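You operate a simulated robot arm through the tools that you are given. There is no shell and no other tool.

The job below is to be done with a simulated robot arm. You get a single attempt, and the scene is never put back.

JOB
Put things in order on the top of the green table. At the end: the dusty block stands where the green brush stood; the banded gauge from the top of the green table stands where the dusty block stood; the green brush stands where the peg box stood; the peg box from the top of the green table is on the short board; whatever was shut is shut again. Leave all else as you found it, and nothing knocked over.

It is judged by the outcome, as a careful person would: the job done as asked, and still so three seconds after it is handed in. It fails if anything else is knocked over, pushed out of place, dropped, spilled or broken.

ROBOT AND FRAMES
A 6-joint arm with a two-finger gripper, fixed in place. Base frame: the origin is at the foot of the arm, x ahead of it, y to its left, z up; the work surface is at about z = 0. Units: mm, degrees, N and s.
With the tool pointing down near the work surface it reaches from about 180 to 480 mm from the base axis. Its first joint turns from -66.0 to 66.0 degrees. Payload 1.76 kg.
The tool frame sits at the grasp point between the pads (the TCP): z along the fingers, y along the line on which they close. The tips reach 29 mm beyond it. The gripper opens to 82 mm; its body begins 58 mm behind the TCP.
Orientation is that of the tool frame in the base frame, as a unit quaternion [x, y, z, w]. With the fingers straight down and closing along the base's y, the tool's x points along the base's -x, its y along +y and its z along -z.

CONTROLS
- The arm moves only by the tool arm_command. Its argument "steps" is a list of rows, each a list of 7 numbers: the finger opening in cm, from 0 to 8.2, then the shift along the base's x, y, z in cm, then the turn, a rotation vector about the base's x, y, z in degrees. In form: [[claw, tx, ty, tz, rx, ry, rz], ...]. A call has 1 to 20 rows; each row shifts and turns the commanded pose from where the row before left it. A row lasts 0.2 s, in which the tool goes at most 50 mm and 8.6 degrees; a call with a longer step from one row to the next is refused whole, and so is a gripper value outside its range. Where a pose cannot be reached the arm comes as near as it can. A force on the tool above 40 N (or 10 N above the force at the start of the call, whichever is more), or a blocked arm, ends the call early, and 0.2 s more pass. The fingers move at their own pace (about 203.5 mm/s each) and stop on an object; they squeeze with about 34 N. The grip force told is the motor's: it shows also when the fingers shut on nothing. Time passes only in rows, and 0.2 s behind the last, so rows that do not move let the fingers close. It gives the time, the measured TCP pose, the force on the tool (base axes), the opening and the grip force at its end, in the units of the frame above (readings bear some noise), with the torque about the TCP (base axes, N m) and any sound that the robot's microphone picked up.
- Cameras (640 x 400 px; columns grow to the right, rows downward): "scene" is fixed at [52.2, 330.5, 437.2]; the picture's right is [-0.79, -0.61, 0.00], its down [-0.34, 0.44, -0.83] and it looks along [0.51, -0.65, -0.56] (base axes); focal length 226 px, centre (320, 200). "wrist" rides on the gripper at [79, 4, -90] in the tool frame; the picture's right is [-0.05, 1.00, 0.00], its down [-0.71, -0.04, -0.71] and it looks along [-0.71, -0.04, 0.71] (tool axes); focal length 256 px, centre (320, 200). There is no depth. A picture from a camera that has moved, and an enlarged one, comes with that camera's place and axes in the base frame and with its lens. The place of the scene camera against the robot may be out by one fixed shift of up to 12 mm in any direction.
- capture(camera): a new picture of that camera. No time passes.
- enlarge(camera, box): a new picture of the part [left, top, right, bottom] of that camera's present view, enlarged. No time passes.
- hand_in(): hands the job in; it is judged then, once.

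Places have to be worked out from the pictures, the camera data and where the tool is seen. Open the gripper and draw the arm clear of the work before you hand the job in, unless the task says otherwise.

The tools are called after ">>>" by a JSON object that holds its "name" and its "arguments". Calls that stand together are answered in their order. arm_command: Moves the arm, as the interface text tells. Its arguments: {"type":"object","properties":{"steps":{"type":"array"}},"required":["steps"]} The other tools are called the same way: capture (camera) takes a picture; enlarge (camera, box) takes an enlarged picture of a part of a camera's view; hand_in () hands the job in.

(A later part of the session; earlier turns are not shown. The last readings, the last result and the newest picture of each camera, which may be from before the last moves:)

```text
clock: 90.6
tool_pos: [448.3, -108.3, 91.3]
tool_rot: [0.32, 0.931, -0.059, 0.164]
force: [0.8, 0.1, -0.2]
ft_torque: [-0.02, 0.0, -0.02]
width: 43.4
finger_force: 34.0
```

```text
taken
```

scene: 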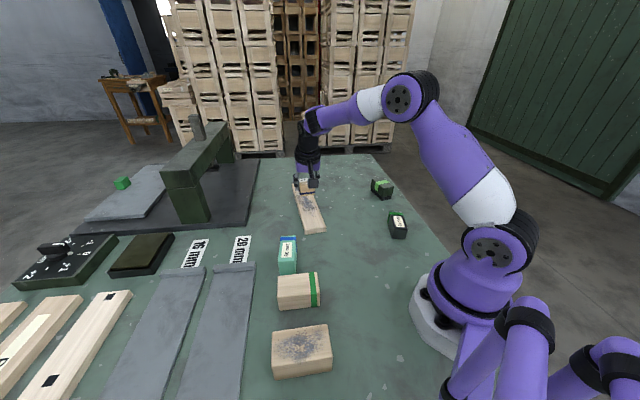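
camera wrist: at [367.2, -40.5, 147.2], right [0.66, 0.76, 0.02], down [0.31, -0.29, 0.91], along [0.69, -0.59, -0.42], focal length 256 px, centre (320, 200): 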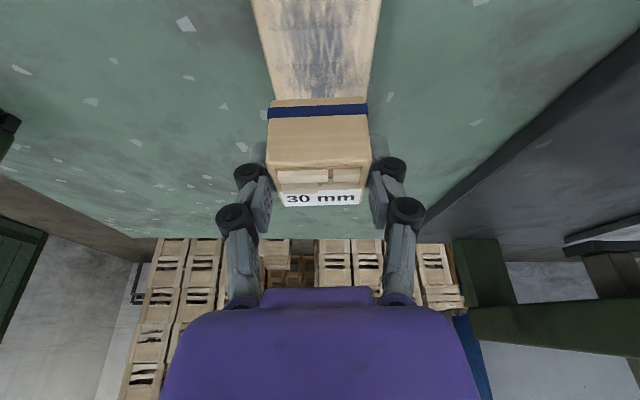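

The box is centred on the board's axis. Lowering to just above the board, then I'll feel for contact in small steps.

>>> {"name": "arm_command", "arguments": {"steps": [[3.0, 0, 0, -0.8, 0, 0, 0], [3.0, 0, 0, -0.8, 0, 0, 0], [3.0, 0, 0, -0.8, 0, 0, 0], [3.0, 0, 0, -0.5, 0, 0, 0]]}}

>>> {"name": "enlarge", "arguments": {"camera": "scene", "box": [260, 140, 360, 240]}}

>>> {"name": "capture", "arguments": {"camera": "wrist"}}

```text
clock: 91.6
tool_pos: [448.3, -108.8, 61.7]
tool_rot: [0.32, 0.931, -0.057, 0.166]
force: [-0.2, 0.3, 0.0]
ft_torque: [0.0, 0.01, -0.02]
width: 43.2
finger_force: 33.6
```

```text
4.00 times, centred on (310, 190) of scene
camera zoom: at [52.2, 330.5, 437.2], right [-0.79, -0.61, 0.0], down [-0.34, 0.44, -0.83], along [0.51, -0.65, -0.56], focal length 904 px, centre (360, 240)
```

zoom: 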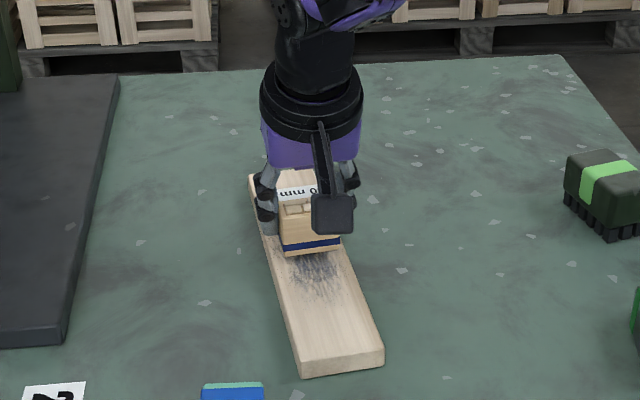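

```text
taken
camera wrist: at [367.5, -40.2, 118.0], right [0.65, 0.76, 0.02], down [0.31, -0.29, 0.91], along [0.69, -0.59, -0.42], focal length 256 px, centre (320, 200)
```

wrist: 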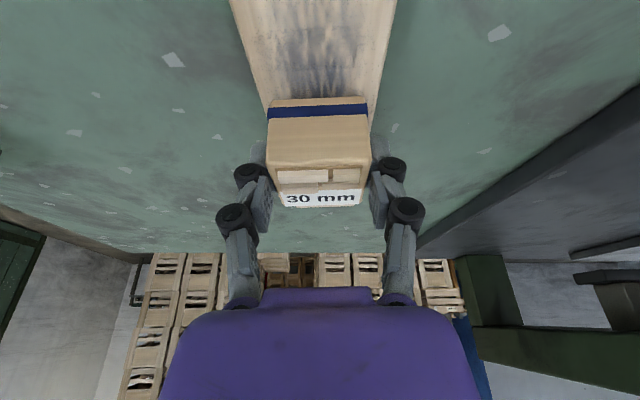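

The box bottom is about 26 mm above the table, and the board top probably near 15 to 20 mm. Lowering in 2 mm steps while reading the force.

>>> {"name": "arm_command", "arguments": {"steps": [[3.0, 0, 0, -0.2, 0, 0, 0], [3.0, 0, 0, -0.2, 0, 0, 0]]}}

>>> {"name": "arm_command", "arguments": {"steps": [[3.0, 0, 0, -0.2, 0, 0, 0], [3.0, 0, 0, 0, 0, 0, 0]]}}

>>> {"name": "arm_command", "arguments": {"steps": [[3.0, 0, 0, -0.15, 0, 0, 0], [3.0, 0, 0, 0, 0, 0, 0]]}}

```text
clock: 92.2
tool_pos: [448.2, -109.2, 57.7]
tool_rot: [0.321, 0.931, -0.059, 0.165]
force: [-0.6, -0.2, -1.0]
ft_torque: [-0.01, 0.01, 0.02]
width: 43.1
finger_force: 34.2
```

```text
clock: 92.8
tool_pos: [447.6, -110.0, 56.2]
tool_rot: [0.321, 0.931, -0.058, 0.165]
force: [-0.4, 0.6, -1.1]
ft_torque: [0.04, -0.04, -0.02]
width: 43.2
finger_force: 34.4
```

```text
clock: 93.4
tool_pos: [448.5, -109.4, 54.1]
tool_rot: [0.321, 0.931, -0.058, 0.165]
force: [0.5, -0.1, -0.9]
ft_torque: [0.0, 0.0, -0.01]
width: 43.2
finger_force: 33.2
```

No contact yet at a box bottom of about 18 mm, so I'll keep lowering gently.

>>> {"name": "arm_command", "arguments": {"steps": [[3.0, 0, 0, -0.15, 0, 0, 0], [3.0, 0, 0, 0, 0, 0, 0]]}}

>>> {"name": "arm_command", "arguments": {"steps": [[3.0, 0, 0, -0.15, 0, 0, 0], [3.0, 0, 0, 0, 0, 0, 0]]}}

>>> {"name": "enlarge", "arguments": {"camera": "scene", "box": [285, 160, 345, 220]}}

```text
clock: 94.0
tool_pos: [448.2, -108.6, 54.1]
tool_rot: [0.321, 0.931, -0.058, 0.166]
force: [-3.8, 0.4, 13.6]
ft_torque: [0.13, 0.12, -0.02]
width: 43.2
finger_force: 34.4
```

```text
clock: 94.6
tool_pos: [449.5, -110.2, 52.4]
tool_rot: [0.321, 0.93, -0.057, 0.168]
force: [-5.9, -0.7, 29.2]
ft_torque: [-0.1, 0.03, -0.04]
width: 43.2
finger_force: 34.1
```

```text
6.67 times, centred on (315, 190) of scene
camera zoom: at [52.1, 330.5, 437.2], right [-0.79, -0.61, 0.0], down [-0.34, 0.44, -0.83], along [0.51, -0.65, -0.56], focal length 1506 px, centre (353, 267)
```

zoom: 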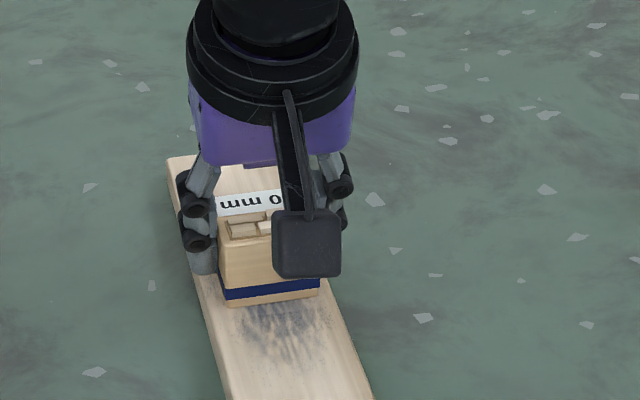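

Contact is firm at 29 N, so the board top is about 18 mm high. I'll ease up 1.5 mm to relieve the pressure, then open.

>>> {"name": "arm_command", "arguments": {"steps": [[3.0, 0, 0, 0.17, 0, 0, 0], [3.0, 0, 0, 0, 0, 0, 0], [6.2, 0, 0, 0, 0, 0, 0], [6.2, 0, 0, 0, 0, 0, 0]]}}

>>> {"name": "capture", "arguments": {"camera": "wrist"}}

>>> {"name": "enlarge", "arguments": {"camera": "scene", "box": [285, 160, 345, 240]}}

```text
clock: 95.6
tool_pos: [447.9, -109.4, 52.8]
tool_rot: [0.32, 0.931, -0.057, 0.165]
force: [0.0, -0.2, 0.7]
ft_torque: [-0.04, 0.01, 0.0]
width: 61.9
finger_force: 0.1
```

```text
taken
camera wrist: at [367.2, -40.2, 108.8], right [0.65, 0.76, 0.01], down [0.31, -0.29, 0.91], along [0.69, -0.59, -0.42], focal length 256 px, centre (320, 200)
```

wrist: 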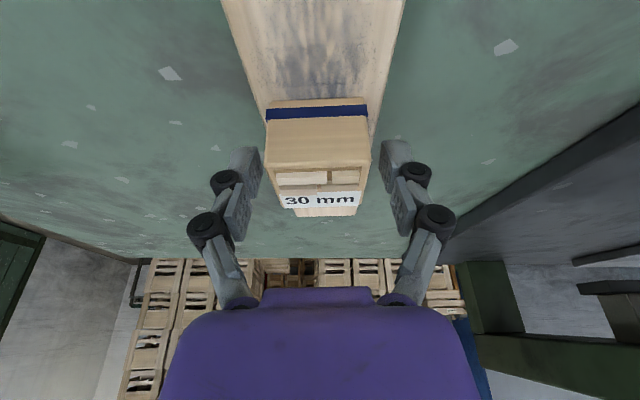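

```text
5.00 times, centred on (315, 200) of scene
camera zoom: at [52.2, 330.5, 437.2], right [-0.79, -0.61, 0.0], down [-0.34, 0.44, -0.83], along [0.51, -0.65, -0.56], focal length 1129 px, centre (345, 200)
```

zoom: 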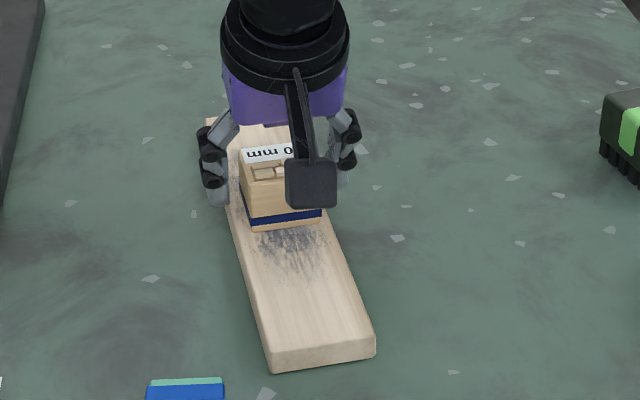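

The peg box stands flat on the board and is released. Rising straight up to clear it, then checking.

>>> {"name": "arm_command", "arguments": {"steps": [[6.2, 0, 0, 0.8, 0, 0, 0], [6.2, 0, 0, 1.0, 0, 0, 0], [6.2, 0, 0, 1.2, 0, 0, 0], [6.2, -0.5, 0, 1.2, 0, 0, 0], [6.2, -1.0, 0, 1.2, 0, 0, 0], [6.2, -1.0, 0, 1.2, 0, 0, 0]]}}

>>> {"name": "capture", "arguments": {"camera": "scene"}}

>>> {"name": "capture", "arguments": {"camera": "wrist"}}

```text
clock: 97.0
tool_pos: [422.3, -110.7, 117.9]
tool_rot: [0.32, 0.931, -0.058, 0.164]
force: [1.1, -0.5, 0.4]
ft_torque: [0.02, 0.0, 0.0]
width: 62.1
finger_force: 0.1
```

```text
taken
```

scene: 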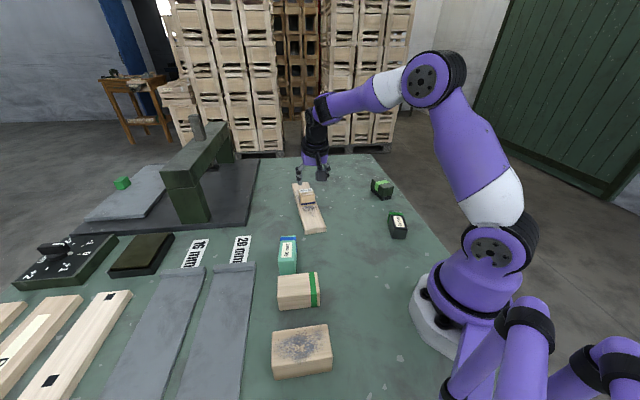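

```text
taken
camera wrist: at [342.6, -41.0, 174.9], right [0.65, 0.76, 0.02], down [0.31, -0.29, 0.91], along [0.69, -0.59, -0.42], focal length 256 px, centre (320, 200)
```

wrist: 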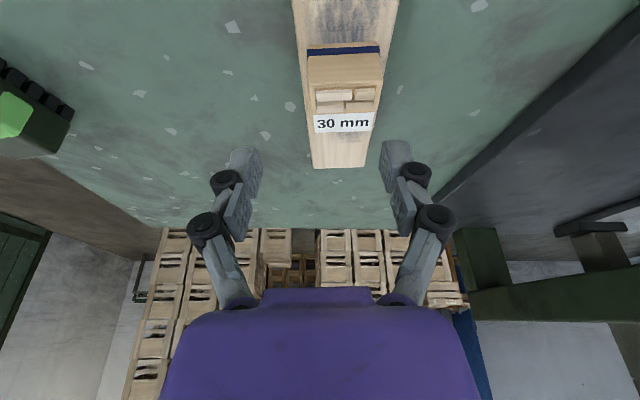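

The peg box rests on the board and the board has not shifted. Now the brush: I'll move above its spot at (294, -321) with the fingers straddling its 40 mm width.

>>> {"name": "arm_command", "arguments": {"steps": [[6.2, -0.83, -1.295, 0.0, 0, 0, 0.45], [6.2, -0.83, -1.295, 0.0, 0, 0, 0.45], [6.2, -0.83, -1.295, 0.0, 0, 0, 0.45], [6.2, -0.83, -1.295, 0.0, 0, 0, 0.45], [6.2, -0.83, -1.295, 0.0, 0, 0, 0.45], [6.2, -0.83, -1.295, 0.0, 0, 0, 0.45], [6.2, -0.83, -1.295, 0.0, 0, 0, 0.45], [6.2, -0.83, -1.295, 0.0, 0, 0, 0.45], [6.2, -0.83, -1.295, 0.0, 0, 0, 0.45], [6.2, -0.83, -1.295, 0.0, 0, 0, 0.45], [6.2, -0.83, -1.295, 0.0, 0, 0, 0.45], [6.2, -0.83, -1.295, 0.0, 0, 0, 0.45], [6.2, -0.83, -1.295, 0.0, 0, 0, 0.45], [6.2, -0.83, -1.295, 0.0, 0, 0, 0.45], [6.2, -0.83, -1.295, 0.0, 0, 0, 0.45], [6.2, -0.83, -1.295, 0.0, 0, 0, 0.45]]}}

>>> {"name": "capture", "arguments": {"camera": "wrist"}}

```text
clock: 100.4
tool_pos: [289.9, -315.5, 119.1]
tool_rot: [0.261, 0.95, -0.047, 0.168]
force: [-0.4, -0.3, -0.2]
ft_torque: [0.01, -0.02, 0.0]
width: 61.9
finger_force: 0.0
```

```text
taken
camera wrist: at [201.7, -257.3, 175.4], right [0.55, 0.83, 0.02], down [0.34, -0.24, 0.91], along [0.76, -0.5, -0.42], focal length 256 px, centre (320, 200)
```

wrist: 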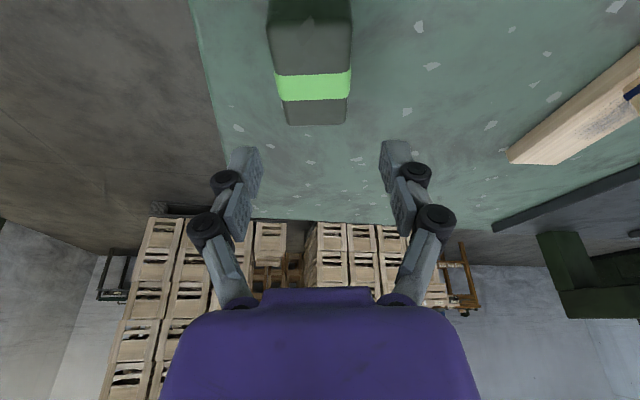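

The brush lies between the fingers with its axis aligned within about a degree. I'll shift 3 mm, trim the yaw and descend to grip its body above the bristles.

>>> {"name": "arm_command", "arguments": {"steps": [[6.2, 0.01, -0.3, -0.5, 0, 0, -1.2], [6.2, 0, 0, -1.0, 0, 0, 0], [6.2, 0, 0, -1.0, 0, 0, 0], [6.2, 0, 0, -1.0, 0, 0, 0], [6.2, 0, 0, -1.0, 0, 0, 0], [6.2, 0, 0, -1.0, 0, 0, 0], [6.2, 0, 0, -0.8, 0, 0, 0]]}}

>>> {"name": "capture", "arguments": {"camera": "wrist"}}

```text
clock: 102.0
tool_pos: [290.5, -318.5, 55.5]
tool_rot: [0.27, 0.947, -0.049, 0.167]
force: [0.0, 0.0, -0.6]
ft_torque: [0.0, 0.0, -0.03]
width: 61.9
finger_force: 0.0
```

```text
taken
camera wrist: at [203.3, -258.4, 112.3], right [0.57, 0.82, 0.02], down [0.34, -0.25, 0.91], along [0.75, -0.51, -0.42], focal length 256 px, centre (320, 200)
```

wrist: 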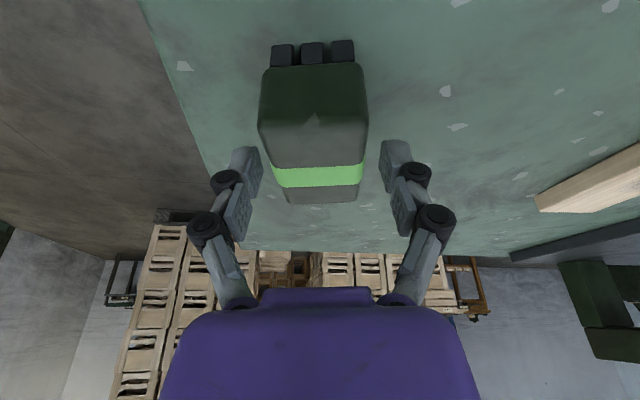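

The bristles are about 15 mm tall and the body top is near z = 44. I'll lower to z = 43 so the pads hold only the body, then close.

>>> {"name": "arm_command", "arguments": {"steps": [[6.2, 0, 0, -0.7, 0, 0, 0], [6.2, 0, 0, -0.55, 0, 0, 0], [6.2, 0, 0, 0, 0, 0, 0], [2.8, 0, 0, 0, 0, 0, 0], [2.8, 0, 0, 0, 0, 0, 0], [2.8, 0, 0, 0, 0, 0, 0]]}}

>>> {"name": "capture", "arguments": {"camera": "wrist"}}

```text
clock: 103.4
tool_pos: [290.9, -319.1, 45.1]
tool_rot: [0.271, 0.947, -0.05, 0.168]
force: [-1.8, -0.2, 7.6]
ft_torque: [-0.12, 0.13, 0.06]
width: 43.2
finger_force: 33.8
```

```text
taken
camera wrist: at [203.3, -258.7, 100.4], right [0.57, 0.82, 0.02], down [0.34, -0.25, 0.91], along [0.75, -0.51, -0.42], focal length 256 px, centre (320, 200)
```

wrist: 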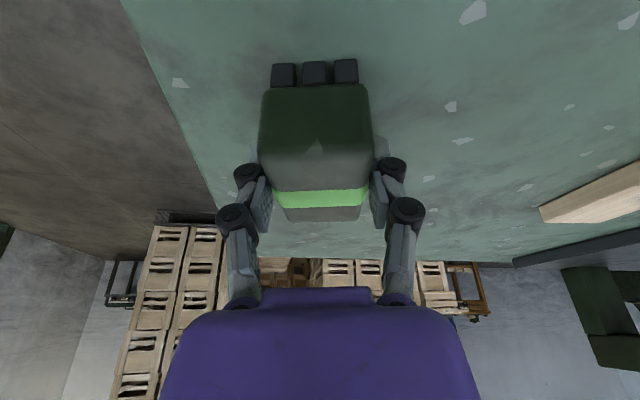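

The brush body is gripped at 43 mm. Lifting it clear and checking before I carry it.

>>> {"name": "arm_command", "arguments": {"steps": [[2.8, 0, 0, 0.4, 0, 0, 0], [2.8, 0, 0, 0.9, 0, 0, 0], [2.8, 0, 0, 1.0, 0, 0, 0], [2.8, 0, 0, 1.0, 0, 0, 0], [2.8, 0, 0, 1.0, 0, 0, 0], [2.8, 0, 0, 1.0, 0, 0, 0], [2.8, 0, 0, 1.2, 0, 0, 0]]}}

>>> {"name": "capture", "arguments": {"camera": "wrist"}}

>>> {"name": "enlarge", "arguments": {"camera": "scene", "box": [330, 120, 450, 220]}}

```text
clock: 105.0
tool_pos: [290.5, -319.4, 108.7]
tool_rot: [0.271, 0.947, -0.049, 0.167]
force: [0.5, 0.6, -0.4]
ft_torque: [0.03, -0.02, 0.0]
width: 43.0
finger_force: 34.2
```

```text
taken
camera wrist: at [203.1, -258.0, 164.7], right [0.57, 0.82, 0.02], down [0.34, -0.25, 0.91], along [0.75, -0.51, -0.42], focal length 256 px, centre (320, 200)
```

wrist: 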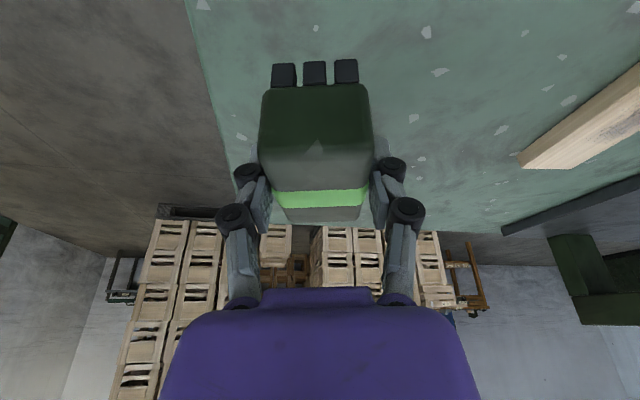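

```text
4.00 times, centred on (390, 170) of scene
camera zoom: at [52.2, 330.5, 437.2], right [-0.79, -0.61, 0.0], down [-0.34, 0.44, -0.83], along [0.51, -0.65, -0.56], focal length 904 px, centre (40, 320)
```

zoom: 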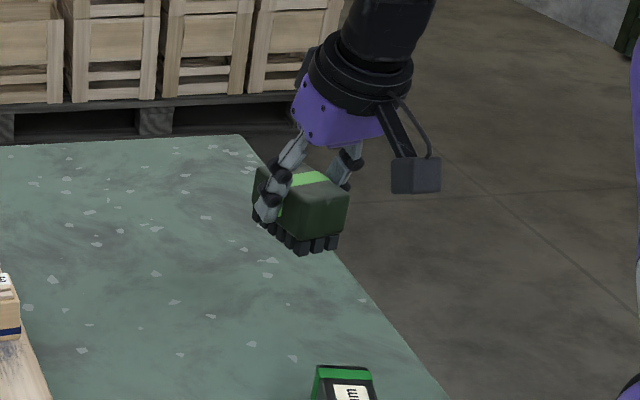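

The brush is held level. Carrying it on an inward path so it clears the peg box on the board.

>>> {"name": "arm_command", "arguments": {"steps": [[2.8, 0.49, 1.42, 0, 0, 0, 2.5], [2.8, 0.49, 1.42, 0, 0, 0, 2.5], [2.8, 0.49, 1.42, 0, 0, 0, 2.5], [2.8, 0.49, 1.42, 0, 0, 0, 2.5], [2.8, 0.49, 1.42, 0, 0, 0, 2.5], [2.8, 0.49, 1.42, 0, 0, 0, 2.5], [2.8, 0.49, 1.42, 0, 0, 0, 2.5], [2.8, 0.49, 1.42, 0, 0, 0, 2.5], [2.8, 0.49, 1.42, 0, 0, 0, 2.5], [2.8, 0.49, 1.42, 0, 0, 0, 2.5], [2.8, 0.49, 1.42, 0, 0, 0, 2.5], [2.8, 0.49, 1.42, 0, 0, 0, 2.5], [2.8, 0.49, 1.42, 0, 0, 0, 2.5], [2.8, 0.49, 1.42, 0, 0, 0, 2.5]]}}

>>> {"name": "arm_command", "arguments": {"steps": [[2.8, 0.33, 1.42, 0, 0, 0, 2.5], [2.8, 0.33, 1.42, 0, 0, 0, 2.5], [2.8, 0.33, 1.42, 0, 0, 0, 2.5], [2.8, 0.33, 1.42, 0, 0, 0, 2.5], [2.8, 0.33, 1.42, 0, 0, 0, 2.5], [2.8, 0.33, 1.42, 0, 0, 0, 2.5], [2.8, 0.33, 1.42, 0, 0, 0, 2.5], [2.8, 0.33, 1.42, 0, 0, 0, 2.5], [2.8, 0.33, 1.42, 0, 0, 0, 2.5], [2.8, 0.33, 1.42, 0, 0, 0, 2.5], [2.8, 0.33, 1.42, 0, 0, 0, 2.5], [2.8, 0.33, 1.42, 0, 0, 0, 2.5]]}}

```text
clock: 108.0
tool_pos: [357.4, -119.5, 108.8]
tool_rot: [-0.026, 0.984, 0.003, 0.174]
force: [-0.5, 0.2, -2.0]
ft_torque: [0.02, 0.01, 0.0]
width: 43.3
finger_force: 33.8
```

```text
clock: 110.6
tool_pos: [397.1, 50.2, 109.8]
tool_rot: [-0.28, 0.944, 0.047, 0.169]
force: [0.1, -0.4, -0.8]
ft_torque: [0.02, 0.03, 0.01]
width: 43.4
finger_force: 33.7
```

On track with no flags. Now out to above the old peg box place.

>>> {"name": "arm_command", "arguments": {"steps": [[2.8, 0.94, 0.804, -0.1, 0, 0, 1.5], [2.8, 0.94, 0.804, -0.1, 0, 0, 1.5], [2.8, 0.94, 0.804, -0.1, 0, 0, 1.5], [2.8, 0.94, 0.804, -0.1, 0, 0, 1.5], [2.8, 0.94, 0.804, -0.1, 0, 0, 1.5], [2.8, 0.94, 0.804, -0.1, 0, 0, 1.5], [2.8, 0.94, 0.804, -0.1, 0, 0, 1.5], [2.8, 0.94, 0.804, -0.1, 0, 0, 1.5], [2.8, 0.94, 0.804, -0.1, 0, 0, 1.5], [2.8, 0.94, 0.804, -0.1, 0, 0, 1.5]]}}

>>> {"name": "capture", "arguments": {"camera": "wrist"}}

>>> {"name": "enlarge", "arguments": {"camera": "scene", "box": [170, 160, 290, 280]}}

```text
clock: 112.8
tool_pos: [493.3, 129.9, 99.7]
tool_rot: [-0.401, 0.9, 0.069, 0.16]
force: [0.2, 0.0, -1.8]
ft_torque: [0.0, -0.02, -0.02]
width: 43.0
finger_force: 34.2
```

```text
taken
camera wrist: at [419.1, 56.2, 154.9], right [-0.71, 0.7, 0.02], down [0.31, 0.29, 0.91], along [0.63, 0.65, -0.42], focal length 256 px, centre (320, 200)
```

wrist: 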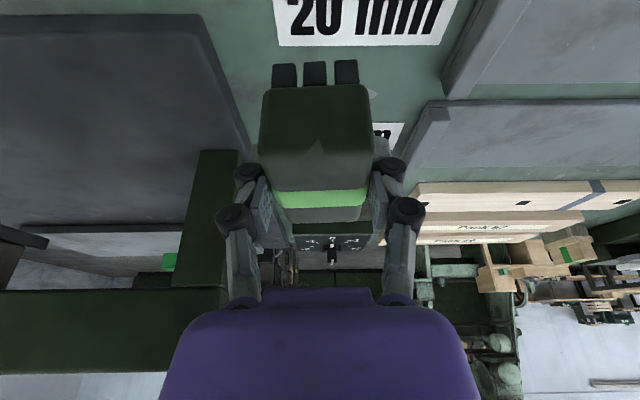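

```text
3.33 times, centred on (230, 220) of scene
camera zoom: at [52.2, 330.5, 437.2], right [-0.79, -0.61, 0.0], down [-0.34, 0.44, -0.83], along [0.51, -0.65, -0.56], focal length 753 px, centre (620, 133)
```

zoom: 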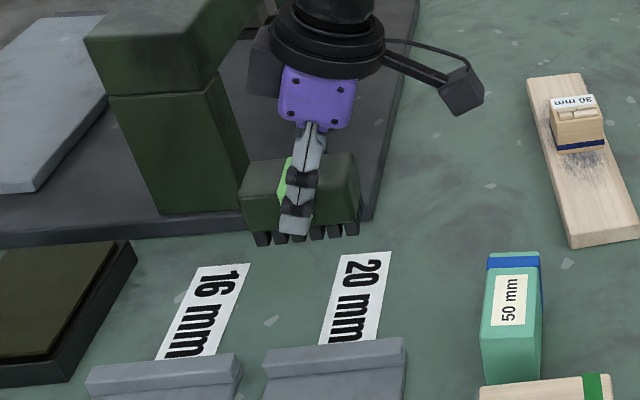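

Hovering over the spot. I'll shift 2 mm to centre on the old peg box place and lower to just above the table.

>>> {"name": "arm_command", "arguments": {"steps": [[2.8, -0.2, 0.03, -0.6, 0, 0, 0], [2.8, 0, 0, -0.9, 0, 0, 0], [2.8, 0, 0, -0.9, 0, 0, 0], [2.8, 0, 0, -0.9, 0, 0, 0], [2.8, 0, 0, -0.9, 0, 0, 0], [2.8, 0, 0, -0.6, 0, 0, 0]]}}

>>> {"name": "arm_command", "arguments": {"steps": [[2.8, 0, 0, -0.2, 0, 0, 0], [2.8, 0, 0, 0, 0, 0, 0]]}}

>>> {"name": "enlarge", "arguments": {"camera": "scene", "box": [190, 190, 270, 270]}}

```text
clock: 114.2
tool_pos: [490.4, 131.2, 50.1]
tool_rot: [-0.401, 0.9, 0.069, 0.159]
force: [0.1, 0.2, -1.4]
ft_torque: [-0.01, 0.0, -0.04]
width: 43.4
finger_force: 34.2
```

```text
clock: 114.8
tool_pos: [490.2, 130.9, 50.0]
tool_rot: [-0.4, 0.9, 0.07, 0.16]
force: [-0.4, -0.5, -2.0]
ft_torque: [0.0, -0.01, -0.01]
width: 43.5
finger_force: 33.8
```

```text
5.00 times, centred on (230, 230) of scene
camera zoom: at [52.2, 330.5, 437.2], right [-0.79, -0.61, 0.0], down [-0.34, 0.44, -0.83], along [0.51, -0.65, -0.56], focal length 1129 px, centre (770, 50)
```

zoom: 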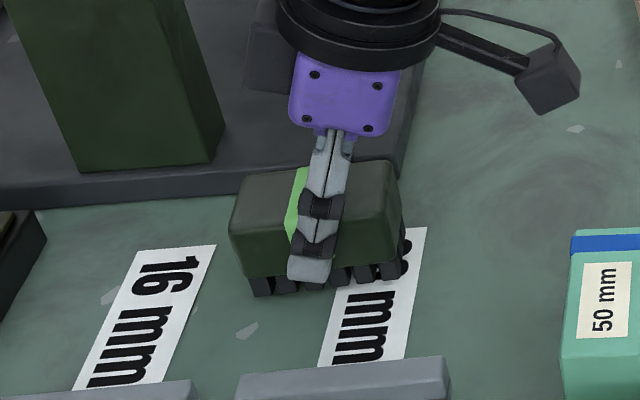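

About 5 mm above the table now. Creeping down while watching the force.

>>> {"name": "arm_command", "arguments": {"steps": [[2.8, 0, 0, -0.2, 0, 0, 0], [2.8, 0, 0, 0, 0, 0, 0]]}}

>>> {"name": "arm_command", "arguments": {"steps": [[2.8, 0, 0, -0.15, 0, 0, 0], [2.8, 0, 0, 0, 0, 0, 0]]}}

```text
clock: 115.4
tool_pos: [490.2, 131.7, 46.9]
tool_rot: [-0.401, 0.899, 0.07, 0.16]
force: [0.1, -1.1, -0.5]
ft_torque: [0.0, 0.01, -0.01]
width: 43.2
finger_force: 34.0
```

```text
clock: 116.0
tool_pos: [489.2, 130.7, 46.0]
tool_rot: [-0.4, 0.9, 0.07, 0.16]
force: [-0.7, 0.5, -0.8]
ft_torque: [-0.01, 0.01, -0.01]
width: 43.4
finger_force: 33.7
```

>>> {"name": "arm_command", "arguments": {"steps": [[2.8, 0.05, 0, -0.12, 0, 0, 0], [2.8, 0, 0, 0, 0, 0, 0]]}}

>>> {"name": "arm_command", "arguments": {"steps": [[2.8, 0, 0, -0.12, 0, 0, 0], [2.8, 0, 0, 0, 0, 0, 0]]}}

```text
clock: 116.6
tool_pos: [491.6, 130.6, 44.7]
tool_rot: [-0.401, 0.899, 0.07, 0.161]
force: [-1.5, 0.4, 4.0]
ft_torque: [-0.01, 0.03, 0.0]
width: 43.2
finger_force: 33.7
```

```text
clock: 117.2
tool_pos: [490.5, 131.2, 45.1]
tool_rot: [-0.4, 0.899, 0.069, 0.162]
force: [-8.9, -3.2, 24.3]
ft_torque: [-0.15, 0.41, 0.01]
width: 43.3
finger_force: 34.5
```

Contact: 4 N, then 24 N. I'll ease back 1.2 mm and open.

>>> {"name": "arm_command", "arguments": {"steps": [[2.8, 0, 0, 0.11, 0, 0, 0], [2.8, 0, 0, 0, 0, 0, 0]]}}

>>> {"name": "arm_command", "arguments": {"steps": [[6.2, 0, 0, 0, 0, 0, 0], [6.2, 0, 0, 0, 0, 0, 0]]}}

>>> {"name": "enlarge", "arguments": {"camera": "scene", "box": [190, 190, 270, 270]}}

>>> {"name": "capture", "arguments": {"camera": "wrist"}}

```text
clock: 117.8
tool_pos: [491.1, 130.5, 44.3]
tool_rot: [-0.401, 0.899, 0.069, 0.161]
force: [5.2, 0.9, 10.6]
ft_torque: [0.17, -0.49, -0.04]
width: 43.5
finger_force: 33.8
```

```text
clock: 118.4
tool_pos: [490.3, 131.3, 44.2]
tool_rot: [-0.401, 0.899, 0.07, 0.16]
force: [-0.1, 0.8, -0.6]
ft_torque: [-0.03, 0.03, -0.01]
width: 62.1
finger_force: 0.0
```

```text
5.00 times, centred on (230, 230) of scene
camera zoom: at [52.2, 330.5, 437.2], right [-0.79, -0.61, 0.0], down [-0.34, 0.44, -0.83], along [0.51, -0.65, -0.56], focal length 1129 px, centre (770, 50)
```

zoom: 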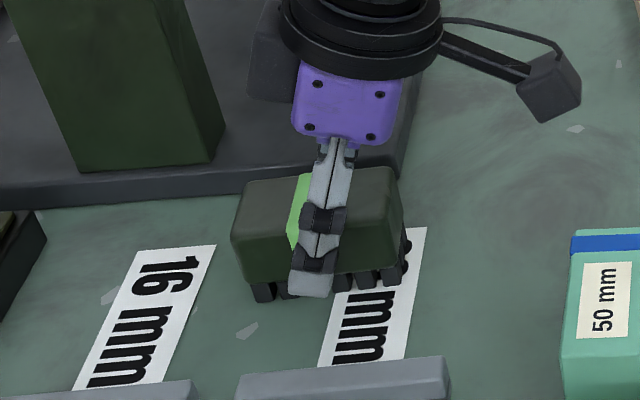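

```text
taken
camera wrist: at [416.6, 56.3, 99.8], right [-0.71, 0.71, 0.02], down [0.31, 0.29, 0.91], along [0.63, 0.65, -0.42], focal length 256 px, centre (320, 200)
```

wrist: 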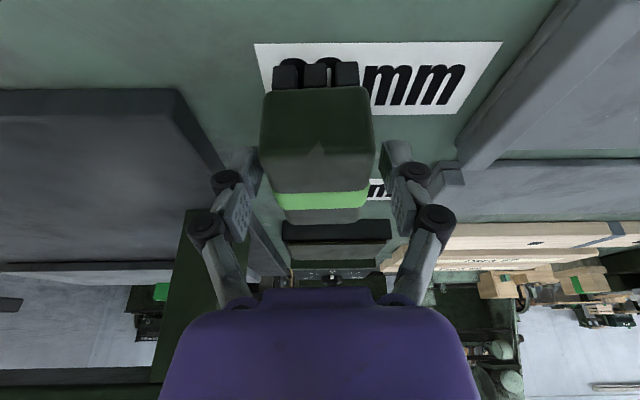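

The brush stands on its bristles. Rising straight up, then drawing back.

>>> {"name": "arm_command", "arguments": {"steps": [[6.2, 0, 0, 0.6, 0, 0, 0], [6.2, 0, 0, 0.9, 0, 0, 0], [6.2, 0, 0, 1.0, 0, 0, 0], [6.2, 0, 0, 1.0, 0, 0, 0], [6.2, -0.5, -0.2, 1.0, 0, 0, 0], [6.2, -1.0, -0.3, 1.0, 0, 0, 0], [6.2, -1.2, -0.3, 0.5, 0, 0, 0], [6.2, -1.2, -0.3, 0, 0, 0, 0], [6.2, -1.2, -0.3, 0, 0, 0, 0], [6.2, -1.2, -0.3, 0, 0, 0, 0]]}}

>>> {"name": "capture", "arguments": {"camera": "scene"}}

>>> {"name": "capture", "arguments": {"camera": "wrist"}}

```text
clock: 120.6
tool_pos: [426.9, 113.9, 104.6]
tool_rot: [-0.401, 0.899, 0.07, 0.16]
force: [-0.5, 0.2, -0.1]
ft_torque: [-0.02, 0.01, 0.02]
width: 62.3
finger_force: 0.0
```

```text
taken
```

scene: 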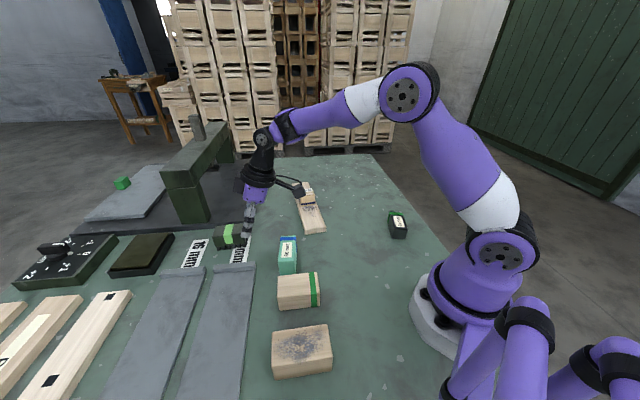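

```text
taken
camera wrist: at [354.0, 39.1, 160.3], right [-0.71, 0.71, 0.02], down [0.31, 0.29, 0.91], along [0.64, 0.65, -0.42], focal length 256 px, centre (320, 200)
```

wrist: 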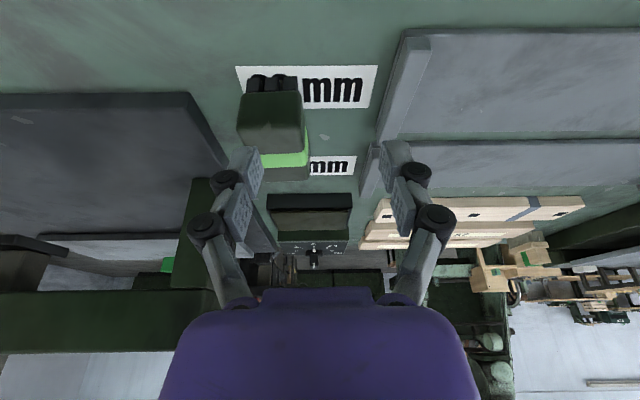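

The brush stands in place and nothing else moved. Next the dusty block at (177, 219): I'll go above it with the same outward lean and the fingers across its 50 mm width.

>>> {"name": "arm_command", "arguments": {"steps": [[6.8, -1.41, 0.56, 0.1, 0, 0, -0.08], [6.8, -1.41, 0.56, 0.1, 0, 0, -0.08], [6.8, -1.41, 0.56, 0.1, 0, 0, -0.08], [6.8, -1.41, 0.56, 0.1, 0, 0, -0.08], [6.8, -1.41, 0.56, 0.1, 0, 0, -0.08], [6.8, -1.41, 0.56, 0.1, 0, 0, -0.08], [6.8, -1.41, 0.56, 0.1, 0, 0, -0.08], [6.8, -1.41, 0.56, 0.1, 0, 0, -0.08], [6.8, -1.41, 0.56, 0.1, 0, 0, -0.08], [6.8, -1.41, 0.56, 0.1, 0, 0, -0.08], [6.8, -1.41, 0.56, 0.1, 0, 0, -0.08], [6.8, -1.41, 0.56, 0.1, 0, 0, -0.08], [6.8, -1.41, 0.56, 0.1, 0, 0, -0.08], [6.8, -1.41, 0.56, 0.1, 0, 0, -0.08], [6.8, -1.41, 0.56, 0.1, 0, 0, -0.08], [6.8, -1.41, 0.56, 0.1, 0, 0, -0.08], [6.8, -1.41, 0.56, 0.1, 0, 0, -0.08], [6.8, -1.41, 0.56, 0.1, 0, 0, -0.08]]}}

>>> {"name": "capture", "arguments": {"camera": "wrist"}}

>>> {"name": "capture", "arguments": {"camera": "scene"}}

```text
clock: 124.4
tool_pos: [174.1, 214.4, 122.0]
tool_rot: [-0.389, 0.904, 0.067, 0.162]
force: [0.1, -1.3, -0.5]
ft_torque: [-0.01, 0.01, 0.0]
width: 68.1
finger_force: 0.0
```

```text
taken
camera wrist: at [98.1, 141.4, 178.6], right [-0.69, 0.72, 0.02], down [0.31, 0.28, 0.91], along [0.65, 0.63, -0.42], focal length 256 px, centre (320, 200)
```

wrist: 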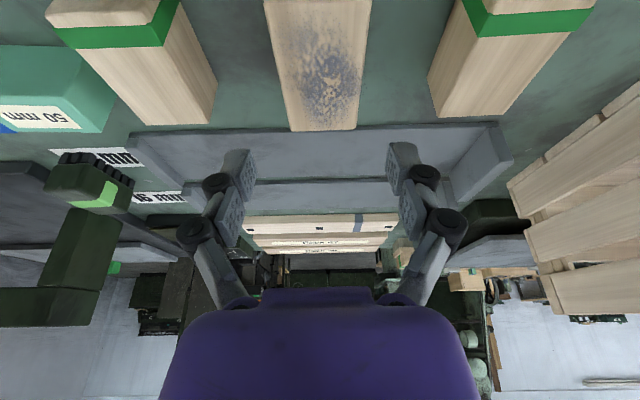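

```text
taken
```

scene: 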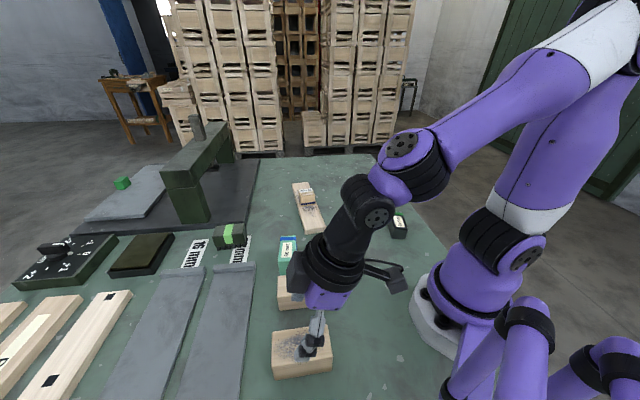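

The dusty block is squarely between the fingers, 1.4 mm off centre. Small correction, then down to grip at z = 45.

>>> {"name": "arm_command", "arguments": {"steps": [[6.8, -0.1, 0.1, -0.7, 0, 0, 0], [6.8, 0, 0, -1.0, 0, 0, 0], [6.8, 0, 0, -1.0, 0, 0, 0], [6.8, 0, 0, -1.0, 0, 0, 0], [6.8, 0, 0, -1.0, 0, 0, 0], [6.8, 0, 0, -1.0, 0, 0, 0], [6.8, 0, 0, -1.0, 0, 0, 0], [6.8, 0, 0, -0.7, 0, 0, 0]]}}

>>> {"name": "capture", "arguments": {"camera": "wrist"}}

>>> {"name": "enlarge", "arguments": {"camera": "scene", "box": [240, 270, 400, 400]}}

```text
clock: 126.2
tool_pos: [173.5, 214.3, 47.6]
tool_rot: [-0.389, 0.905, 0.067, 0.16]
force: [0.0, 1.0, 1.3]
ft_torque: [0.02, 0.01, 0.03]
width: 67.9
finger_force: 0.1
```

```text
taken
camera wrist: at [97.4, 142.7, 104.1], right [-0.69, 0.72, 0.02], down [0.31, 0.28, 0.91], along [0.65, 0.63, -0.42], focal length 256 px, centre (320, 200)
```

wrist: 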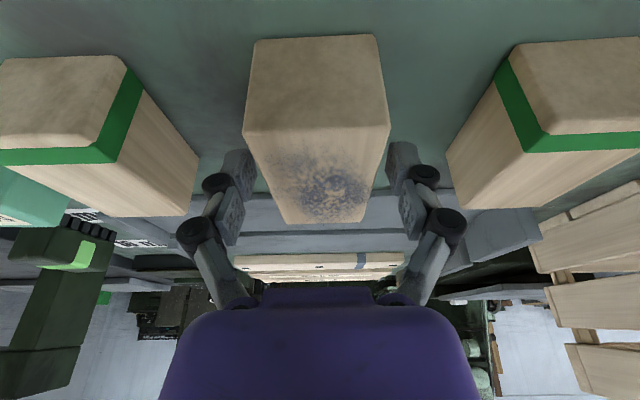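

```text
3.08 times, centred on (320, 335) of scene
camera zoom: at [52.2, 330.5, 437.2], right [-0.79, -0.61, 0.0], down [-0.34, 0.44, -0.83], along [0.51, -0.65, -0.56], focal length 695 px, centre (320, -215)
```

zoom: 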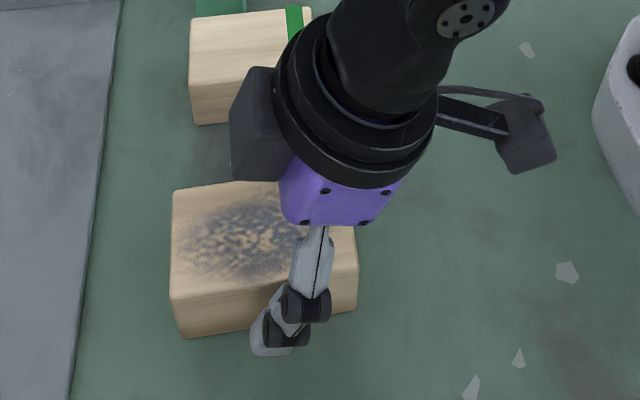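

Both fingers flank the block. Down the last 3 mm, then close.

>>> {"name": "arm_command", "arguments": {"steps": [[6.8, 0, 0, -0.25, 0, 0, 0], [6.8, 0, 0, 0, 0, 0, 0], [3.8, 0, 0, 0, 0, 0, 0], [3.8, 0, 0, 0, 0, 0, 0], [3.8, 0, 0, 0, 0, 0, 0]]}}

>>> {"name": "arm_command", "arguments": {"steps": [[3.8, 0, 0, 0.4, 0, 0, 0], [3.8, 0, 0, 0.9, 0, 0, 0], [3.8, 0, 0, 1.0, 0, 0, 0], [3.8, 0, 0, 1.0, 0, 0, 0], [3.8, 0, 0, 1.0, 0, 0, 0], [3.8, 0, 0, 1.0, 0, 0, 0], [3.8, 0, 0, 1.0, 0, 0, 0], [3.8, 0, 0, 0.8, 0, 0, 0]]}}

>>> {"name": "capture", "arguments": {"camera": "wrist"}}

>>> {"name": "enlarge", "arguments": {"camera": "scene", "box": [240, 230, 440, 400]}}

```text
clock: 127.4
tool_pos: [174.0, 215.4, 45.8]
tool_rot: [-0.389, 0.904, 0.069, 0.162]
force: [-2.1, -1.5, 13.2]
ft_torque: [0.1, 0.09, -0.04]
width: 49.4
finger_force: 34.1
```

```text
clock: 129.2
tool_pos: [173.2, 215.8, 117.5]
tool_rot: [-0.389, 0.904, 0.068, 0.161]
force: [-0.4, 0.0, -1.8]
ft_torque: [0.03, -0.01, 0.0]
width: 49.1
finger_force: 33.8
```

```text
taken
camera wrist: at [97.8, 143.3, 172.5], right [-0.69, 0.72, 0.02], down [0.31, 0.28, 0.91], along [0.65, 0.63, -0.42], focal length 256 px, centre (320, 200)
```

wrist: 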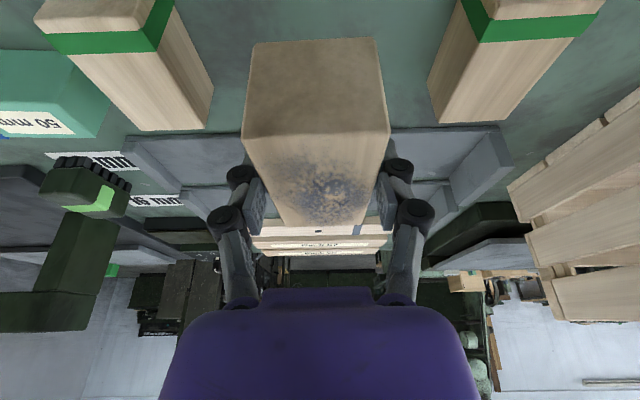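

```text
2.35 times, centred on (340, 315) of scene
camera zoom: at [52.2, 330.5, 437.2], right [-0.79, -0.61, 0.0], down [-0.34, 0.44, -0.83], along [0.51, -0.65, -0.56], focal length 532 px, centre (273, -71)
```

zoom: 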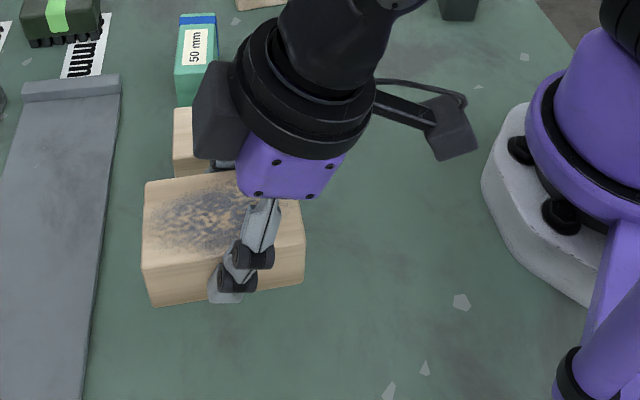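

The block is held level at 49 mm. I'll carry it over to the right at a safe height, going around the base in three legs.

>>> {"name": "arm_command", "arguments": {"steps": [[3.8, 0.836, -1.236, 0.3, 0, 0, -2.36], [3.8, 0.836, -1.236, 0.3, 0, 0, -2.36], [3.8, 0.836, -1.236, 0.2, 0, 0, -2.36], [3.8, 0.836, -1.236, 0, 0, 0, -2.36], [3.8, 0.836, -1.236, 0, 0, 0, -2.36], [3.8, 0.836, -1.236, 0, 0, 0, -2.36], [3.8, 0.836, -1.236, 0, 0, 0, -2.36], [3.8, 0.836, -1.236, 0, 0, 0, -2.36], [3.8, 0.836, -1.236, 0, 0, 0, -2.36], [3.8, 0.836, -1.236, 0, 0, 0, -2.36], [3.8, 0.836, -1.236, 0, 0, 0, -2.36]]}}

>>> {"name": "arm_command", "arguments": {"steps": [[3.8, 0.167, -1.5, 0, 0, 0, -2.17], [3.8, 0.167, -1.5, 0, 0, 0, -2.17], [3.8, 0.167, -1.5, 0, 0, 0, -2.17], [3.8, 0.167, -1.5, 0, 0, 0, -2.17], [3.8, 0.167, -1.5, 0, 0, 0, -2.17], [3.8, 0.167, -1.5, 0, 0, 0, -2.17], [3.8, 0.167, -1.5, 0, 0, 0, -2.17], [3.8, 0.167, -1.5, 0, 0, 0, -2.17], [3.8, 0.167, -1.5, 0, 0, 0, -2.17], [3.8, 0.167, -1.5, 0, 0, 0, -2.17], [3.8, 0.167, -1.5, 0, 0, 0, -2.17], [3.8, 0.167, -1.5, 0, 0, 0, -2.17]]}}

```text
clock: 131.6
tool_pos: [266.3, 78.8, 124.6]
tool_rot: [-0.176, 0.969, 0.03, 0.171]
force: [0.4, 1.2, -1.6]
ft_torque: [-0.01, -0.04, -0.02]
width: 49.2
finger_force: 33.3
```

```text
clock: 134.2
tool_pos: [285.0, -101.3, 124.6]
tool_rot: [0.048, 0.983, -0.01, 0.175]
force: [0.9, 0.0, -1.5]
ft_torque: [-0.01, -0.01, -0.02]
width: 49.4
finger_force: 33.8
```

No flags. Final leg to above the old brush place.

>>> {"name": "arm_command", "arguments": {"steps": [[3.8, 0.037, -1.451, 0, 0, 0, -1.73], [3.8, 0.037, -1.451, 0, 0, 0, -1.73], [3.8, 0.037, -1.451, 0, 0, 0, -1.73], [3.8, 0.037, -1.451, 0, 0, 0, -1.73], [3.8, 0.037, -1.451, 0, 0, 0, -1.73], [3.8, 0.037, -1.451, 0, 0, 0, -1.73], [3.8, 0.037, -1.451, 0, 0, 0, -1.73], [3.8, 0.037, -1.451, 0, 0, 0, -1.73], [3.8, 0.037, -1.451, 0, 0, 0, -1.73], [3.8, 0.037, -1.451, 0, 0, 0, -1.73], [3.8, 0.037, -1.451, 0, 0, 0, -1.73], [3.8, 0.037, -1.451, 0, 0, 0, -1.73], [3.8, 0.037, -1.451, 0, 0, 0, -1.73], [3.8, 0.037, -1.451, 0, 0, 0, -1.73], [3.8, 0.037, -1.451, 0, 0, 0, -1.73]]}}

>>> {"name": "capture", "arguments": {"camera": "wrist"}}

>>> {"name": "capture", "arguments": {"camera": "scene"}}

```text
clock: 137.4
tool_pos: [292.5, -318.5, 125.0]
tool_rot: [0.267, 0.948, -0.048, 0.167]
force: [-0.4, -0.9, -0.9]
ft_torque: [0.02, 0.0, 0.01]
width: 49.3
finger_force: 33.8
```

```text
taken
camera wrist: at [204.5, -258.5, 180.6], right [0.56, 0.83, 0.02], down [0.34, -0.25, 0.91], along [0.75, -0.51, -0.42], focal length 256 px, centre (320, 200)
```

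wrist: 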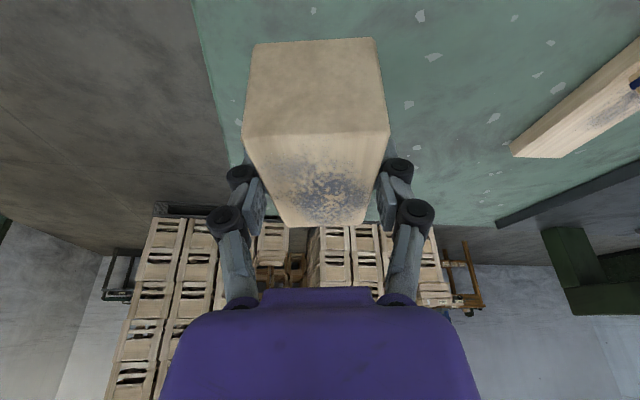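

```text
taken
```

scene: 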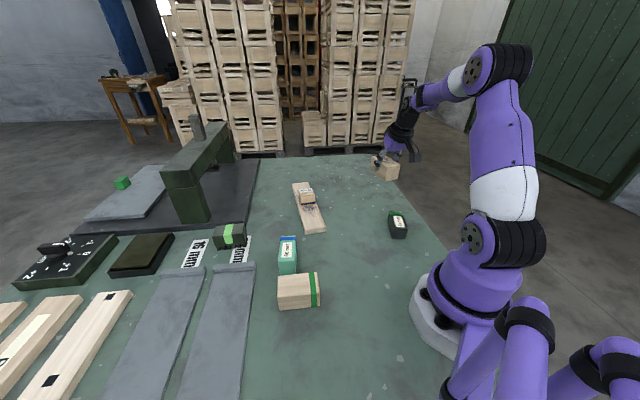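

Over the spot. Lowering to about 5 mm above the table with a 2 mm correction in x.

>>> {"name": "arm_command", "arguments": {"steps": [[3.8, -0.17, -0.02, -0.8, 0, 0, 0], [3.8, 0, 0, -1.0, 0, 0, 0], [3.8, 0, 0, -1.0, 0, 0, 0], [3.8, 0, 0, -1.0, 0, 0, 0], [3.8, 0, 0, -1.0, 0, 0, 0], [3.8, 0, 0, -1.0, 0, 0, 0], [3.8, 0, 0, -0.8, 0, 0, 0], [3.8, 0, 0, -0.7, 0, 0, 0]]}}

>>> {"name": "arm_command", "arguments": {"steps": [[3.8, 0, 0, -0.2, 0, 0, 0], [3.8, 0, 0, 0, 0, 0, 0]]}}

>>> {"name": "arm_command", "arguments": {"steps": [[3.8, 0, 0, -0.15, 0, 0, 0], [3.8, 0, 0, 0, 0, 0, 0]]}}

```text
clock: 139.2
tool_pos: [290.7, -317.9, 51.1]
tool_rot: [0.266, 0.948, -0.048, 0.168]
force: [0.6, 0.5, -1.5]
ft_torque: [0.01, 0.03, -0.02]
width: 49.3
finger_force: 34.1
```

```text
clock: 139.8
tool_pos: [289.5, -318.5, 50.1]
tool_rot: [0.266, 0.948, -0.05, 0.168]
force: [-0.2, -0.4, -1.3]
ft_torque: [0.01, 0.04, -0.04]
width: 49.4
finger_force: 34.5
```

```text
clock: 140.4
tool_pos: [291.0, -318.5, 48.7]
tool_rot: [0.267, 0.948, -0.049, 0.168]
force: [0.9, 1.0, -1.3]
ft_torque: [-0.03, 0.02, 0.01]
width: 49.2
finger_force: 33.7
```

>>> {"name": "arm_command", "arguments": {"steps": [[3.8, 0, 0, -0.15, 0, 0, 0], [3.8, 0, 0, 0, 0, 0, 0]]}}

>>> {"name": "arm_command", "arguments": {"steps": [[3.8, 0, 0, -0.12, 0, 0, 0], [3.8, 0, 0, 0, 0, 0, 0]]}}

```text
clock: 141.0
tool_pos: [291.1, -317.7, 46.8]
tool_rot: [0.266, 0.948, -0.049, 0.167]
force: [0.1, -0.5, -2.0]
ft_torque: [0.01, 0.01, -0.01]
width: 49.2
finger_force: 33.6
```

```text
clock: 141.6
tool_pos: [290.1, -319.3, 46.4]
tool_rot: [0.266, 0.948, -0.049, 0.168]
force: [-3.5, 3.1, 11.1]
ft_torque: [0.37, -0.1, 0.1]
width: 49.3
finger_force: 34.0
```

Contact at 11 N. Opening gently here, then checking.

>>> {"name": "arm_command", "arguments": {"steps": [[3.8, 0, 0, -0.03, 0, 0, 0], [6.8, 0, 0, 0, 0, 0, 0], [6.8, 0, 0, 0, 0, 0, 0]]}}

>>> {"name": "capture", "arguments": {"camera": "wrist"}}

>>> {"name": "enlarge", "arguments": {"camera": "scene", "box": [340, 130, 440, 230]}}

```text
clock: 142.4
tool_pos: [289.6, -318.7, 45.0]
tool_rot: [0.266, 0.948, -0.049, 0.168]
force: [-0.1, 0.4, -0.4]
ft_torque: [0.01, -0.02, -0.01]
width: 68.0
finger_force: 0.0
```

```text
taken
camera wrist: at [202.5, -259.1, 101.0], right [0.56, 0.83, 0.02], down [0.34, -0.25, 0.91], along [0.75, -0.51, -0.42], focal length 256 px, centre (320, 200)
```

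wrist: 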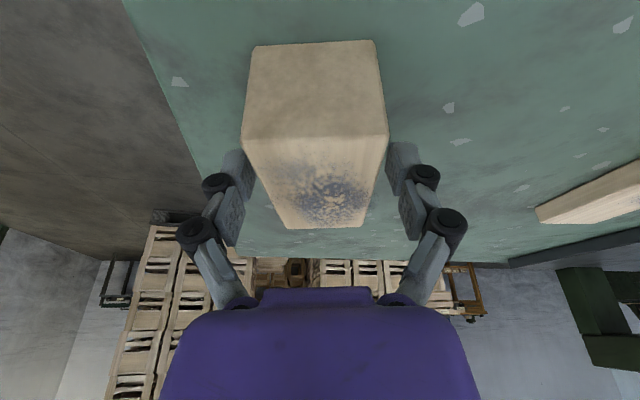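

```text
4.00 times, centred on (390, 180) of scene
camera zoom: at [52.2, 330.5, 437.2], right [-0.79, -0.61, 0.0], down [-0.34, 0.44, -0.83], along [0.51, -0.65, -0.56], focal length 904 px, centre (40, 280)
```

zoom: 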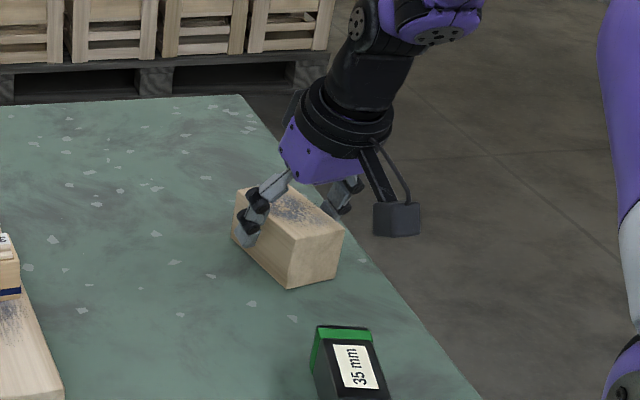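

The dusty block stands squarely in the brush's old place. Rising straight up, then moving inward to set up for the gauge.

>>> {"name": "arm_command", "arguments": {"steps": [[6.8, 0, 0, 0.6, 0, 0, 0], [6.8, 0, 0, 1.0, 0, 0, 0], [6.8, 0, 0, 1.2, 0, 0, 0], [6.8, 0, 0, 1.2, 0, 0, 0], [6.8, 0, 0, 1.2, 0, 0, 0], [6.8, 0, 0, 1.2, 0, 0, 0], [6.8, 0, 0.5, 1.2, 0, 0, 0], [6.8, 0.1, 1.4, 0.4, 0, 0, 0], [6.8, 0.1, 1.5, 0, 0, 0, 0], [6.8, 0.1, 1.5, 0, 0, 0, 0], [6.8, 0.1, 1.5, 0, 0, 0, 0], [6.8, 0.1, 1.5, 0, 0, 0, 0], [6.8, 0.1, 1.5, 0, 0, 0, 0], [6.8, 0.1, 1.5, 0, 0, 0, 0], [6.8, 0.1, 1.5, 0, 0, 0, 0]]}}

>>> {"name": "capture", "arguments": {"camera": "scene"}}

```text
clock: 145.6
tool_pos: [298.4, -195.2, 125.1]
tool_rot: [0.267, 0.948, -0.049, 0.167]
force: [-0.5, 0.1, 0.0]
ft_torque: [0.0, -0.01, 0.03]
width: 67.8
finger_force: 0.0
```

```text
taken
```

scene: 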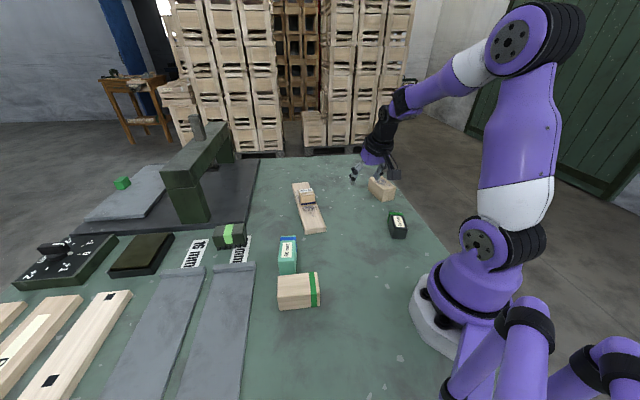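

All set so far: the brush, dusty block and peg box are each in their new places. Now I'll bring the tool upright while moving toward the gauge.

>>> {"name": "arm_command", "arguments": {"steps": [[6.8, 0.15, 1.4, 0, 1.306, 2.131, 0], [6.8, 0.15, 1.4, 0, 1.306, 2.131, 0], [6.8, 0.15, 1.4, 0, 1.306, 2.131, 0], [6.8, 0.15, 1.4, 0, 1.306, 2.131, 0], [6.8, 0.15, 1.4, 0, 1.306, 2.131, 0], [6.8, 0.15, 1.4, 0, 1.306, 2.131, 0], [6.8, 0.15, 1.4, 0, 1.306, 2.131, 0], [6.8, 0.15, 1.4, 0, 1.306, 2.131, 0]]}}

```text
clock: 147.4
tool_pos: [310.3, -82.9, 126.5]
tool_rot: [0.271, 0.963, -0.001, 0.0]
force: [0.5, -0.7, 0.1]
ft_torque: [-0.01, 0.0, 0.0]
width: 68.0
finger_force: 0.1
```

The tool is vertical at yaw -31 degrees. Moving over the gauge and turning to -48 degrees.

>>> {"name": "arm_command", "arguments": {"steps": [[5.8, 0.206, 1.438, 0, 0, 0, -1.36], [5.8, 0.206, 1.438, 0, 0, 0, -1.36], [5.8, 0.206, 1.438, 0, 0, 0, -1.36], [5.8, 0.206, 1.438, 0, 0, 0, -1.36], [5.8, 0.206, 1.438, 0, 0, 0, -1.36], [5.8, 0.206, 1.438, 0, 0, 0, -1.36], [5.8, 0.206, 1.438, 0, 0, 0, -1.36], [5.8, 0.206, 1.438, 0, 0, 0, -1.36], [5.8, 0.206, 1.438, 0, 0, 0, -1.36], [5.8, 0.206, 1.438, 0, 0, 0, -1.36], [5.8, 0.206, 1.438, 0, 0, 0, -1.36], [5.8, 0.206, 1.438, 0, 0, 0, -1.36]]}}

>>> {"name": "capture", "arguments": {"camera": "wrist"}}

>>> {"name": "enlarge", "arguments": {"camera": "scene", "box": [230, 180, 370, 320]}}

```text
clock: 150.0
tool_pos: [335.8, 90.4, 124.2]
tool_rot: [0.405, 0.914, -0.001, 0.0]
force: [-0.1, -0.4, -0.1]
ft_torque: [0.0, 0.01, -0.01]
width: 57.9
finger_force: 0.0
```

```text
taken
camera wrist: at [284.7, 153.1, 213.3], right [0.77, 0.63, 0.0], down [0.45, -0.55, 0.71], along [0.45, -0.55, -0.71], focal length 256 px, centre (320, 200)
```

wrist: 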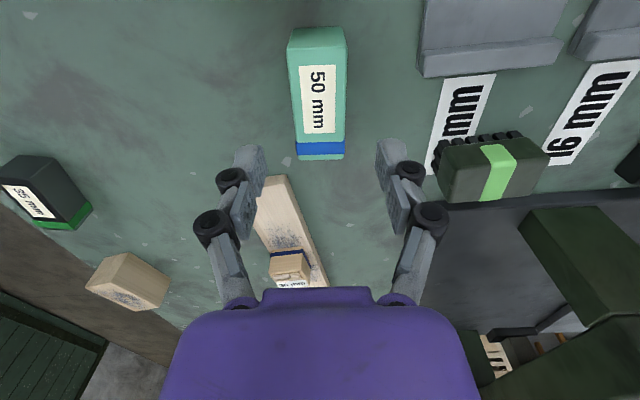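

```text
2.86 times, centred on (300, 250) of scene
camera zoom: at [52.2, 330.5, 437.2], right [-0.79, -0.61, 0.0], down [-0.34, 0.44, -0.83], along [0.51, -0.65, -0.56], focal length 645 px, centre (377, 57)
```

zoom: 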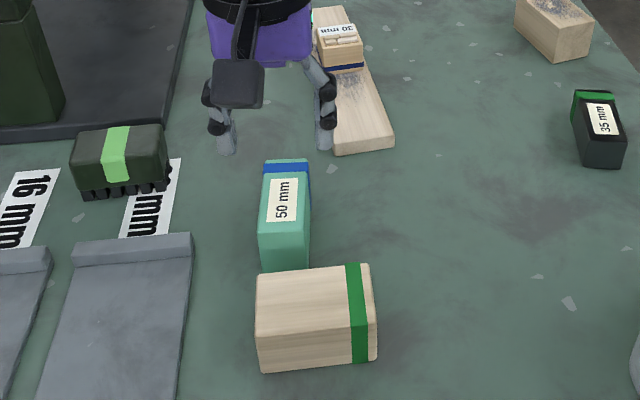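

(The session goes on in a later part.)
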